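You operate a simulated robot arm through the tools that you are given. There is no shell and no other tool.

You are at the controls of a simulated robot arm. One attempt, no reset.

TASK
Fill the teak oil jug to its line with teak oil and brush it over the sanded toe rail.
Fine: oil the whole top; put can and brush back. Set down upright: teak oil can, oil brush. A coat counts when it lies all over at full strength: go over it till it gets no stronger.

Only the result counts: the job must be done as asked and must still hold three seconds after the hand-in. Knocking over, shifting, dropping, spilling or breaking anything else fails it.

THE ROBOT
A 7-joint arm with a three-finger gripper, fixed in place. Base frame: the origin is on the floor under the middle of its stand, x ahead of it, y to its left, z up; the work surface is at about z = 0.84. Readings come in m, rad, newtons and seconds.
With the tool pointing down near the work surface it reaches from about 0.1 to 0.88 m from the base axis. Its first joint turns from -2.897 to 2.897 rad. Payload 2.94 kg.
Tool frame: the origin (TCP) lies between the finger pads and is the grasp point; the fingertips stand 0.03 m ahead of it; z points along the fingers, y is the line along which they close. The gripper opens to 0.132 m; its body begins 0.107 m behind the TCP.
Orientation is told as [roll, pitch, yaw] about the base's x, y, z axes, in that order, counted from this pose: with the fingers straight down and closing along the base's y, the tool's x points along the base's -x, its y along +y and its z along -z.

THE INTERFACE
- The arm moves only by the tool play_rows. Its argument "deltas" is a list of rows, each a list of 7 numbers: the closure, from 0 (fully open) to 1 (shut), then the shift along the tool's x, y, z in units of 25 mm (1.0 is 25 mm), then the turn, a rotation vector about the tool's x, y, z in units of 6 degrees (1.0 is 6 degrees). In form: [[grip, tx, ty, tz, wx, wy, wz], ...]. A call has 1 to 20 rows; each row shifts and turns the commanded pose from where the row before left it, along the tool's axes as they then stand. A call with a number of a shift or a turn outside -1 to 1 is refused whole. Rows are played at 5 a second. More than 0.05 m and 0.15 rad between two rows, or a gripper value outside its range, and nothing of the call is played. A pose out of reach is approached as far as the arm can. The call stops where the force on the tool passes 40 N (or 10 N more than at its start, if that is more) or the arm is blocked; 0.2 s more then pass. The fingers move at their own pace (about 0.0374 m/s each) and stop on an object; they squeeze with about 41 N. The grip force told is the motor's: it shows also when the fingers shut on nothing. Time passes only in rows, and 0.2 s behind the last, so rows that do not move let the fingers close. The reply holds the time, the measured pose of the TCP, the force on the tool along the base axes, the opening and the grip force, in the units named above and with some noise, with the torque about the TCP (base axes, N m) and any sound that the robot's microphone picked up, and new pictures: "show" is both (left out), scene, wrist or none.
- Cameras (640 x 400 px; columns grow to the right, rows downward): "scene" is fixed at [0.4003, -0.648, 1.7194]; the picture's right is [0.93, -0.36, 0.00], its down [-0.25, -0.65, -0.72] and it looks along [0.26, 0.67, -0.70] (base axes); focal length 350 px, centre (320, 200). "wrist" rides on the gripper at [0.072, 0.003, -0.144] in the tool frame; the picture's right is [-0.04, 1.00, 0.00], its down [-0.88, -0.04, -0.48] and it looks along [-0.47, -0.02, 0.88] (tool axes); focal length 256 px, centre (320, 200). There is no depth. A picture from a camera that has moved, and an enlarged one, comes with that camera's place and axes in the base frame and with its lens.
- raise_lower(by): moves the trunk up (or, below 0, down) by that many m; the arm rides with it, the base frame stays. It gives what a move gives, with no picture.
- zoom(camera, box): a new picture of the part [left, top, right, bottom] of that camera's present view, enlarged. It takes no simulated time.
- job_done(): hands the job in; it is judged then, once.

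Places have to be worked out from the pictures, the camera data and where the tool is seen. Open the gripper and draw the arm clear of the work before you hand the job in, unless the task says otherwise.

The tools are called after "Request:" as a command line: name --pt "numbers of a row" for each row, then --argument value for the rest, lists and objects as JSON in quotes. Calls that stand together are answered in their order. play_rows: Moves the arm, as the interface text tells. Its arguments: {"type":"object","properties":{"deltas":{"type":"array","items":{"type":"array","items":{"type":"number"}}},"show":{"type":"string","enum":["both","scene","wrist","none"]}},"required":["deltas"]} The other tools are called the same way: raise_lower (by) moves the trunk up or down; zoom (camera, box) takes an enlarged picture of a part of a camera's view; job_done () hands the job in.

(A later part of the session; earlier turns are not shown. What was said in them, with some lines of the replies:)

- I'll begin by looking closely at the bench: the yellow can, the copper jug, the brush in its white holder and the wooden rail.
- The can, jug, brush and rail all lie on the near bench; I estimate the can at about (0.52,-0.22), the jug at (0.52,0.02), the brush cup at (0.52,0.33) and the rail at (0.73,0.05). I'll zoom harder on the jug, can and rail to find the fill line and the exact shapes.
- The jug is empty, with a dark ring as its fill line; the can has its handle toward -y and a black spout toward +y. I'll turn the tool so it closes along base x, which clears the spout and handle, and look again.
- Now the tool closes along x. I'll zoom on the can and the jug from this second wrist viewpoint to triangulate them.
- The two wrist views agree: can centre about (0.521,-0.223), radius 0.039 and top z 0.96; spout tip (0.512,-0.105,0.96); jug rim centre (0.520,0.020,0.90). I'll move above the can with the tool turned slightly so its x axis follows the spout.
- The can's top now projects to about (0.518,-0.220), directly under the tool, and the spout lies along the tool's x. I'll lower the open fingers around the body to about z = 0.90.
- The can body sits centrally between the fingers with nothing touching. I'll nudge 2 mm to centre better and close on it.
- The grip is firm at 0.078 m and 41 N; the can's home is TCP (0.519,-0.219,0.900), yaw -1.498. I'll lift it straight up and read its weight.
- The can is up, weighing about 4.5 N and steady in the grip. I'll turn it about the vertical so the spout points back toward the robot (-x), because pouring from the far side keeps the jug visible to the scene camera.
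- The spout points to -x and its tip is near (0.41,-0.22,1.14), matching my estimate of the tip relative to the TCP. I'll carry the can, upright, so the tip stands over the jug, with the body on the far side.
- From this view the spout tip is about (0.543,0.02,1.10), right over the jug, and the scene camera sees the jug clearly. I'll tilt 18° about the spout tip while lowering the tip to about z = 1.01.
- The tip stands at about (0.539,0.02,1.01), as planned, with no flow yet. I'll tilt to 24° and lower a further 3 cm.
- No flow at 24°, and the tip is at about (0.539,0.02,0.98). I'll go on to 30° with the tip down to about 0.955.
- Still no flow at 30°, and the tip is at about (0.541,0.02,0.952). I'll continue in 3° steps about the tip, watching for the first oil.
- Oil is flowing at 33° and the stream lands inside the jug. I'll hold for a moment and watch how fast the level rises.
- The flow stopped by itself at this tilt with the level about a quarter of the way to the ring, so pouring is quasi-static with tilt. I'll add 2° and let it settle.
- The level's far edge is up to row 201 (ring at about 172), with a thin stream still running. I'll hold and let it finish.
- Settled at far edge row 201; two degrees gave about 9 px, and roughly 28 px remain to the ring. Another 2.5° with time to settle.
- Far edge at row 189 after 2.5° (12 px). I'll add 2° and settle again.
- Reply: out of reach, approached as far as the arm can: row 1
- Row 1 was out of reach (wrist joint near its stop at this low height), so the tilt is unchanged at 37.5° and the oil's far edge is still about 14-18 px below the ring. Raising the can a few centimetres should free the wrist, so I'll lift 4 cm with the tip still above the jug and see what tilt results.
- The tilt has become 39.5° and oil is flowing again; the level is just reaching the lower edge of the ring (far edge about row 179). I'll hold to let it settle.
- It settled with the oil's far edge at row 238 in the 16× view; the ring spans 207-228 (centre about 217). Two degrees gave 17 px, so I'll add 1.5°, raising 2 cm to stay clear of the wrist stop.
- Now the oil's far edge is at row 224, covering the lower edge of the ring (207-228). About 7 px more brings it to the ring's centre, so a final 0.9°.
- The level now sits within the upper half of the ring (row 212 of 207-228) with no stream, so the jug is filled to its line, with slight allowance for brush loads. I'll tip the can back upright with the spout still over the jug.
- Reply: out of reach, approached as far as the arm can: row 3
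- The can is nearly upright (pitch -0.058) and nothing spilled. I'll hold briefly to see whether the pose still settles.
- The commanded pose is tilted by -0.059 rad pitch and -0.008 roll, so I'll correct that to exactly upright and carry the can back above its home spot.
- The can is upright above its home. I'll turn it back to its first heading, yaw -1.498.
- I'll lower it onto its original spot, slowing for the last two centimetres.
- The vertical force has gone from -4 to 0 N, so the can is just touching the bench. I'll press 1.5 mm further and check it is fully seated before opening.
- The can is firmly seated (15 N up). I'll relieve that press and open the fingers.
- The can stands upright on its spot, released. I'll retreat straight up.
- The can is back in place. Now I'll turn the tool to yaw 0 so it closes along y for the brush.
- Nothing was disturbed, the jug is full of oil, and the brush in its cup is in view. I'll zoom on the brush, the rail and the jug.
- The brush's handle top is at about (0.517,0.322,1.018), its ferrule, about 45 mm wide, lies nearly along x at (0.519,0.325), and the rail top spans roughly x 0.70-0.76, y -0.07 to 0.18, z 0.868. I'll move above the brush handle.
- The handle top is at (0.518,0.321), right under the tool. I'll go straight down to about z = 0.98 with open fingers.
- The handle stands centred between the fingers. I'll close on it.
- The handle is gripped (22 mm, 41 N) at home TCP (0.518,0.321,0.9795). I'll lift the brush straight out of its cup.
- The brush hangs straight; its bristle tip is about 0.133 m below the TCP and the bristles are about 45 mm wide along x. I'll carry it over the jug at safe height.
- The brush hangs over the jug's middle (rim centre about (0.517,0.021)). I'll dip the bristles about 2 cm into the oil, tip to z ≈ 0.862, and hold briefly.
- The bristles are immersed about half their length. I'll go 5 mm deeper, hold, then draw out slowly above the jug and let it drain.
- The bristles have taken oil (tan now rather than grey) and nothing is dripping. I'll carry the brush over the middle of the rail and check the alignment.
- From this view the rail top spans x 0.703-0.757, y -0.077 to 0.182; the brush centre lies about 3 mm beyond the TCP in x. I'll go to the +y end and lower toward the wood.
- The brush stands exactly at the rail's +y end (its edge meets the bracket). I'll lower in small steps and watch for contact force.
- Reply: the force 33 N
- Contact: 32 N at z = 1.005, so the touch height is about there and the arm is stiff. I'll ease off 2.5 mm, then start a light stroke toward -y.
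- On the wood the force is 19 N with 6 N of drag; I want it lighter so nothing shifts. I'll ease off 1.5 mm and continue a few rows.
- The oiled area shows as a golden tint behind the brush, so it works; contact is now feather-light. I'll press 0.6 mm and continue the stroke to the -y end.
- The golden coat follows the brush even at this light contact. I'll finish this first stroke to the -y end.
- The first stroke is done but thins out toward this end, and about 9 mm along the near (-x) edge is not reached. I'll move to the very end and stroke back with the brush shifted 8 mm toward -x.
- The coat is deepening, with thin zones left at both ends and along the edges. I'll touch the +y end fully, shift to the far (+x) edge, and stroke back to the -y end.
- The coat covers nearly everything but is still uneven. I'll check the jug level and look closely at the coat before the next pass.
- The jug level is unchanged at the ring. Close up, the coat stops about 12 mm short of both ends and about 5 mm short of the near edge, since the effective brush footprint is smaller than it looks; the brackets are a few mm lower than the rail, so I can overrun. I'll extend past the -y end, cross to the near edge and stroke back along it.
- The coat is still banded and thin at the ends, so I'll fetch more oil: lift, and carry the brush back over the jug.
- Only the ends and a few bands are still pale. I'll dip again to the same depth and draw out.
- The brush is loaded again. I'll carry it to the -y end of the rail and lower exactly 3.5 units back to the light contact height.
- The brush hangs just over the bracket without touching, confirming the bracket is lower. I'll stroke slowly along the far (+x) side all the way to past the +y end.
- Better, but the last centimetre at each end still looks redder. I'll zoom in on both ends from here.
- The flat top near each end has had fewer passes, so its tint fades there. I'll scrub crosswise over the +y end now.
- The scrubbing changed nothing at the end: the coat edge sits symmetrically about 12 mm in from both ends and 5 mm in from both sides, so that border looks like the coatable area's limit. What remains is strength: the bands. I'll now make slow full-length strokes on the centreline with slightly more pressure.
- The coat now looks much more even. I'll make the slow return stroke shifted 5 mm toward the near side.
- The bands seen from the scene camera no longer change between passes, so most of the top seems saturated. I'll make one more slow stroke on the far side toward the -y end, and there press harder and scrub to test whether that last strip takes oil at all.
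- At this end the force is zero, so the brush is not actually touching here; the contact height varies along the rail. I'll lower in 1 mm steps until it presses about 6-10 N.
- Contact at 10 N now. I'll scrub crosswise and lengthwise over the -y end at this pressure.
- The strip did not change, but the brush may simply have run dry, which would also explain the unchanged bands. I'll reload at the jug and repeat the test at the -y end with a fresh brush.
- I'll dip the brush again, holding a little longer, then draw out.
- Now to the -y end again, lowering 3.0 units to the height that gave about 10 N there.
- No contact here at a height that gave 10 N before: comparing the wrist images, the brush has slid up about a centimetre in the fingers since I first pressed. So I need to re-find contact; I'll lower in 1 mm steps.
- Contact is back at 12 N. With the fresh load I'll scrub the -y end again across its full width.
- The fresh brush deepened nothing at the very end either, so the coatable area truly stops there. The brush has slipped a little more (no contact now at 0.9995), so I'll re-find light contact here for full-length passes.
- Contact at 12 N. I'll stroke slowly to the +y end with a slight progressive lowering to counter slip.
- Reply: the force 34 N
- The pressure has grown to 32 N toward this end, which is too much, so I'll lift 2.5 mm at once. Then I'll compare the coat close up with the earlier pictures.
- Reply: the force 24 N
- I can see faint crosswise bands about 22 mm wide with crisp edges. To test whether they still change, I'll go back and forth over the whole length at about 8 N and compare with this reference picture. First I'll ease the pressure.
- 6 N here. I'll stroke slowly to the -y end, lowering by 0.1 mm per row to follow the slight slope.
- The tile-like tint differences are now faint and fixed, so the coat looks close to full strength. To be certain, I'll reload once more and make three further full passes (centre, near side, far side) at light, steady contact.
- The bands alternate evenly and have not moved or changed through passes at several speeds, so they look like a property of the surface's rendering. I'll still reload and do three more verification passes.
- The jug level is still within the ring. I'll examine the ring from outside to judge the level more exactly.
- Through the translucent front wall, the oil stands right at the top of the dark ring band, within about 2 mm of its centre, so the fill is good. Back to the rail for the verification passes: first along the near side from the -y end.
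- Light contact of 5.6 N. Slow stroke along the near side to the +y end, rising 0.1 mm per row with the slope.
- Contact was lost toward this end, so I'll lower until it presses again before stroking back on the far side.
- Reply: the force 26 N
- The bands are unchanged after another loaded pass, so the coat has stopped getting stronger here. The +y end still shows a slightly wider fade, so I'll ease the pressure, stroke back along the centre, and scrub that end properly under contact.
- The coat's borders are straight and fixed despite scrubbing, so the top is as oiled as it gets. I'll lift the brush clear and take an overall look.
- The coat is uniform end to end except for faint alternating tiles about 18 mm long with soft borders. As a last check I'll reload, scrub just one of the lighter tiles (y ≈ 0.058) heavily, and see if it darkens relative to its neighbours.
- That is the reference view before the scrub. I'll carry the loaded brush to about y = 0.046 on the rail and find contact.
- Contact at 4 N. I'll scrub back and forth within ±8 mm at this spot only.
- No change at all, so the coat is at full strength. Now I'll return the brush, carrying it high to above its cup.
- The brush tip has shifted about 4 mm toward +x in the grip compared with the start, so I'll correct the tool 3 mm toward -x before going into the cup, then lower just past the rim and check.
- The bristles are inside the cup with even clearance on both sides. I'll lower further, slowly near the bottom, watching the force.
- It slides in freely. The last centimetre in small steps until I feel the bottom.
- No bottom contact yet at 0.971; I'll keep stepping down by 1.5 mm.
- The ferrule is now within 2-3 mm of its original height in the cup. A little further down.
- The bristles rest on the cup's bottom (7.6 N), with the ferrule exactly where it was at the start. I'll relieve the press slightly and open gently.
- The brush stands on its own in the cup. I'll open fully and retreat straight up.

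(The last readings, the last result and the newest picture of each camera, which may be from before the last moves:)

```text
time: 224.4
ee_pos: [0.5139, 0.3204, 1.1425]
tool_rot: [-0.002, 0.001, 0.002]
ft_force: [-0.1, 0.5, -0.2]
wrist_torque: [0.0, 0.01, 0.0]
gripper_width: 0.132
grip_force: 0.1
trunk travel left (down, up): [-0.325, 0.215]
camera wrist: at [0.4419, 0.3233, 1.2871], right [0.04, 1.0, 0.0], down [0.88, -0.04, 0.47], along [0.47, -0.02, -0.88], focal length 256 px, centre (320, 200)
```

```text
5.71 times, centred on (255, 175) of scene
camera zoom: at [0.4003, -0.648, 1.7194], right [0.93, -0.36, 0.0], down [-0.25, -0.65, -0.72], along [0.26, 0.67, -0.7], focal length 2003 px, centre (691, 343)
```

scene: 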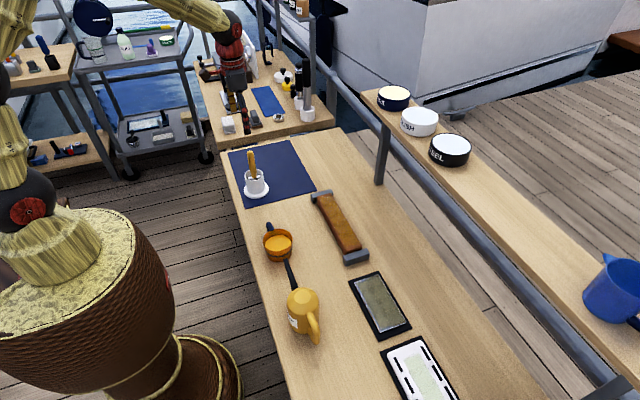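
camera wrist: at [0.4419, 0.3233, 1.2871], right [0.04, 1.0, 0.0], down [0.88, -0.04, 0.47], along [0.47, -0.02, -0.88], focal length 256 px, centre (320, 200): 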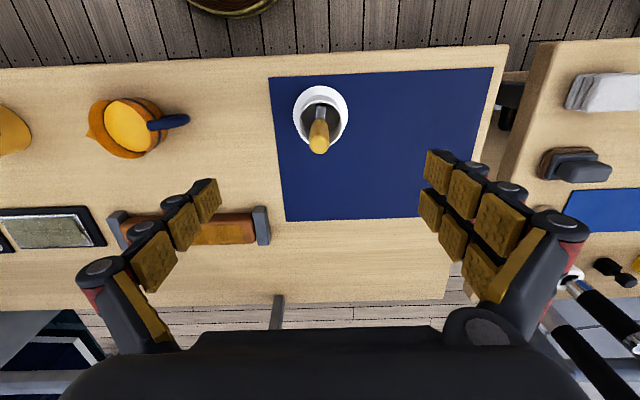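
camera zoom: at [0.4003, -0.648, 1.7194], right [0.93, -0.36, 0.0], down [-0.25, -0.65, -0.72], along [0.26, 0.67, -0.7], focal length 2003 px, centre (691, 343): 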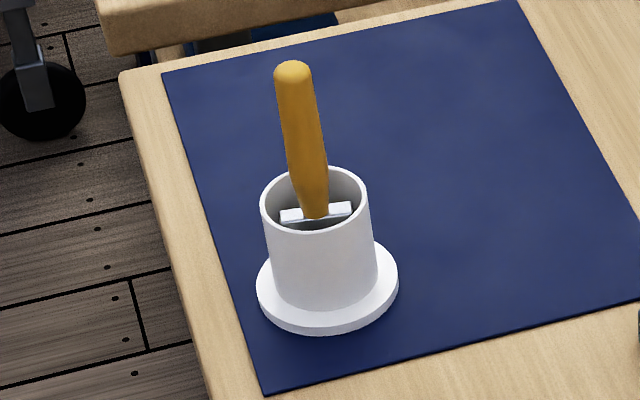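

The brush stands upright in its cup as at the start. I'll draw the arm up and clear, and take a final overview of everything.

Request:
play_rows --pt "0 0 0 -1 0 0 0" --pt "0 0 0 -1 0 0 0" --pt "0 0 0 -1 0 0 0" --pt "0 0 0 -1 0 0 0" --pt "0 0 0 -1 0 0 0" --pt "0 0 0 -1 0 0 0" --pt "0 0 -1 0 0 0 0" --pt "0 0 -1 0 0 0 0" --pt "0 0 -1 0 0 0 0" --pt "0 0 -1 0 0 0 0" --pt "0 0 -1 0 0 0 0" --pt "0 0 -1 0 0 0 0" --pt "0 0 -1 0 0 0 0" --pt "0 0 -1 0 0 0 0" --pt "0 0 -1 0 0 0 0" --pt "0 0 -1 0 0 0 0" --pt "0 0 0 0 0 0 0" --pt "0 0 0 0 0 0 0" --show "both"

Request:
zoom --camera "wrist" --box '[200, 100, 400, 230]'

Request:
zoom --camera "scene" --box '[240, 210, 400, 350]'

Request:
zoom --camera "scene" --box '[264, 222, 294, 246]'

```text
time: 228.2
ee_pos: [0.5159, 0.07, 1.2931]
tool_rot: [-0.003, 0.002, 0.002]
ft_force: [-0.3, 0.6, 0.7]
wrist_torque: [-0.02, -0.01, -0.03]
gripper_width: 0.1317
grip_force: 0.0
trunk travel left (down, up): [-0.325, 0.215]
camera wrist: at [0.4436, 0.0726, 1.4375], right [0.04, 1.0, 0.0], down [0.88, -0.04, 0.47], along [0.47, -0.02, -0.88], focal length 256 px, centre (320, 200)
```

scene: 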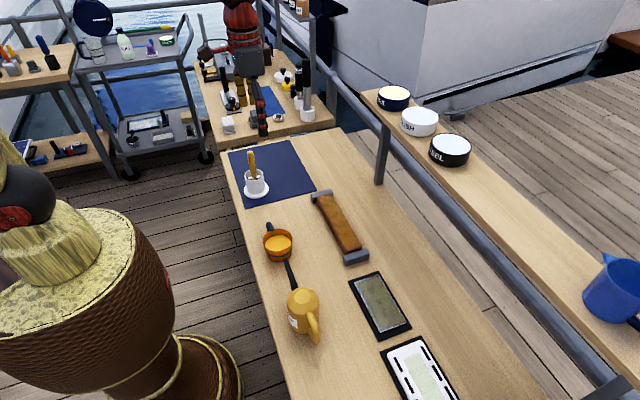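
wrist: 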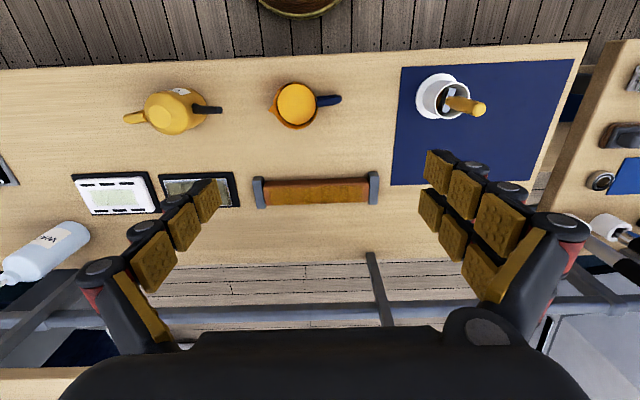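

```text
3.08 times, centred on (300, 165) of wrist
camera zoom: at [0.4436, 0.0726, 1.4375], right [0.04, 1.0, 0.0], down [0.88, -0.04, 0.47], along [0.47, -0.02, -0.88], focal length 788 px, centre (382, 308)
```

zoom: 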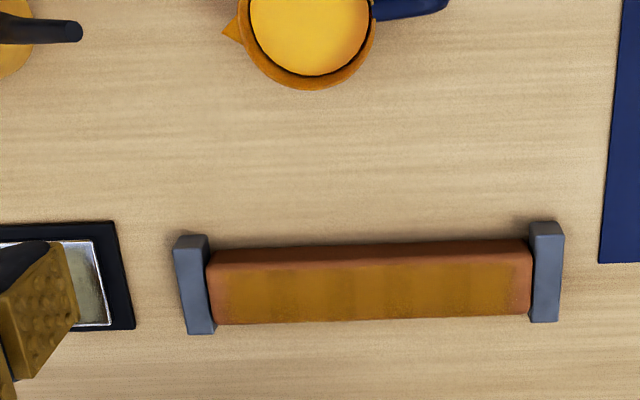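

```text
2.86 times, centred on (320, 280) of scene
camera zoom: at [0.4003, -0.648, 1.7194], right [0.93, -0.36, 0.0], down [-0.25, -0.65, -0.72], along [0.26, 0.67, -0.7], focal length 1002 px, centre (320, -29)
```

zoom: 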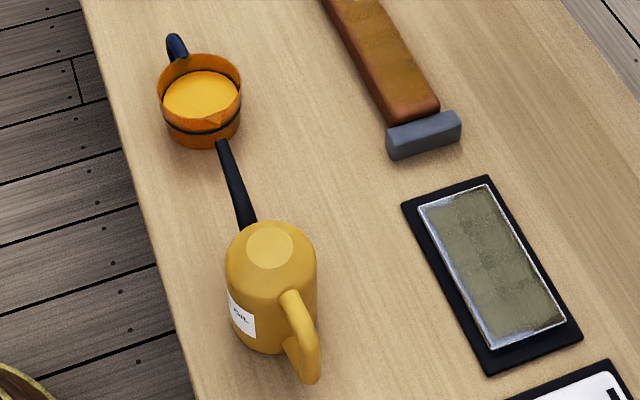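

```text
16.00 times, centred on (279, 234) of scene
camera zoom: at [0.4003, -0.648, 1.7194], right [0.93, -0.36, 0.0], down [-0.25, -0.65, -0.72], along [0.26, 0.67, -0.7], focal length 5608 px, centre (976, -344)
```

zoom: 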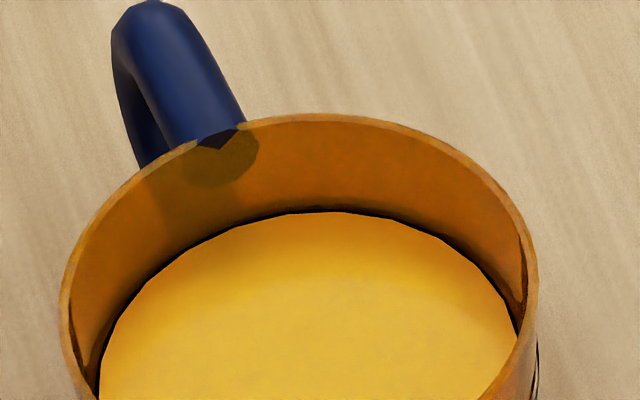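

Everything is back in place: can within about 2 mm of its start, brush upright, jug at the ring. One last detailed look at the coat from directly above.

Request:
zoom --camera "wrist" --box '[250, 165, 320, 215]'

Request:
zoom --camera "wrist" --box '[310, 165, 380, 215]'

```text
8.00 times, centred on (285, 190) of wrist
camera zoom: at [0.4436, 0.0726, 1.4375], right [0.04, 1.0, 0.0], down [0.88, -0.04, 0.47], along [0.47, -0.02, -0.88], focal length 2048 px, centre (600, 280)
```

zoom: 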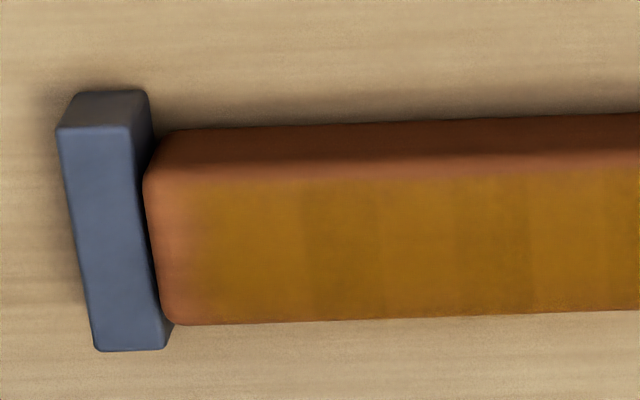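

```text
8.00 times, centred on (345, 190) of wrist
camera zoom: at [0.4436, 0.0726, 1.4375], right [0.04, 1.0, 0.0], down [0.88, -0.04, 0.47], along [0.47, -0.02, -0.88], focal length 2048 px, centre (120, 280)
```

zoom: 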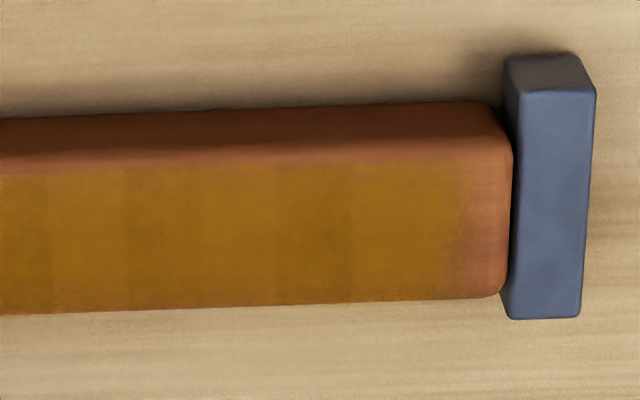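

The coat lies evenly over the whole top, and neither loaded passes nor scrubbing made it any stronger. The jug is filled to its ring, the can and brush stand upright in their places, and the gripper is open and clear, so I'm handing in the job.

Request:
job_done

```text
The job is handed in.
```

I filled the teak oil jug to its line, oiled the toe rail, and put the can and brush back upright. The job is handed in; I don't have the result of the check.

- **Jug:** the oil stands inside the dark ring, about 2 mm above its centre by my estimate. Five brush dips did not visibly lower it.
- **Toe rail:** the top has an even golden coat. I reloaded the brush and scrubbed one spot repeatedly, and it got no darker.
- **Uncoated border:** a thin strip stays reddish, about 12–17 mm at each end and about 5 mm along each side. Scrubbing both ends with a freshly loaded brush did not change it. I took it as the limit of where oil shows and not as a missed area, but I couldn't confirm that.
- **Can:** it stands upright within about 2 mm of where it started.
- **Brush:** it stands upright in its cup. It slipped up in the gripper while I was brushing, but it went back to its original depth.

I saw nothing spilled or shifted in the last pictures. The gripper is open and the arm is clear of the bench.
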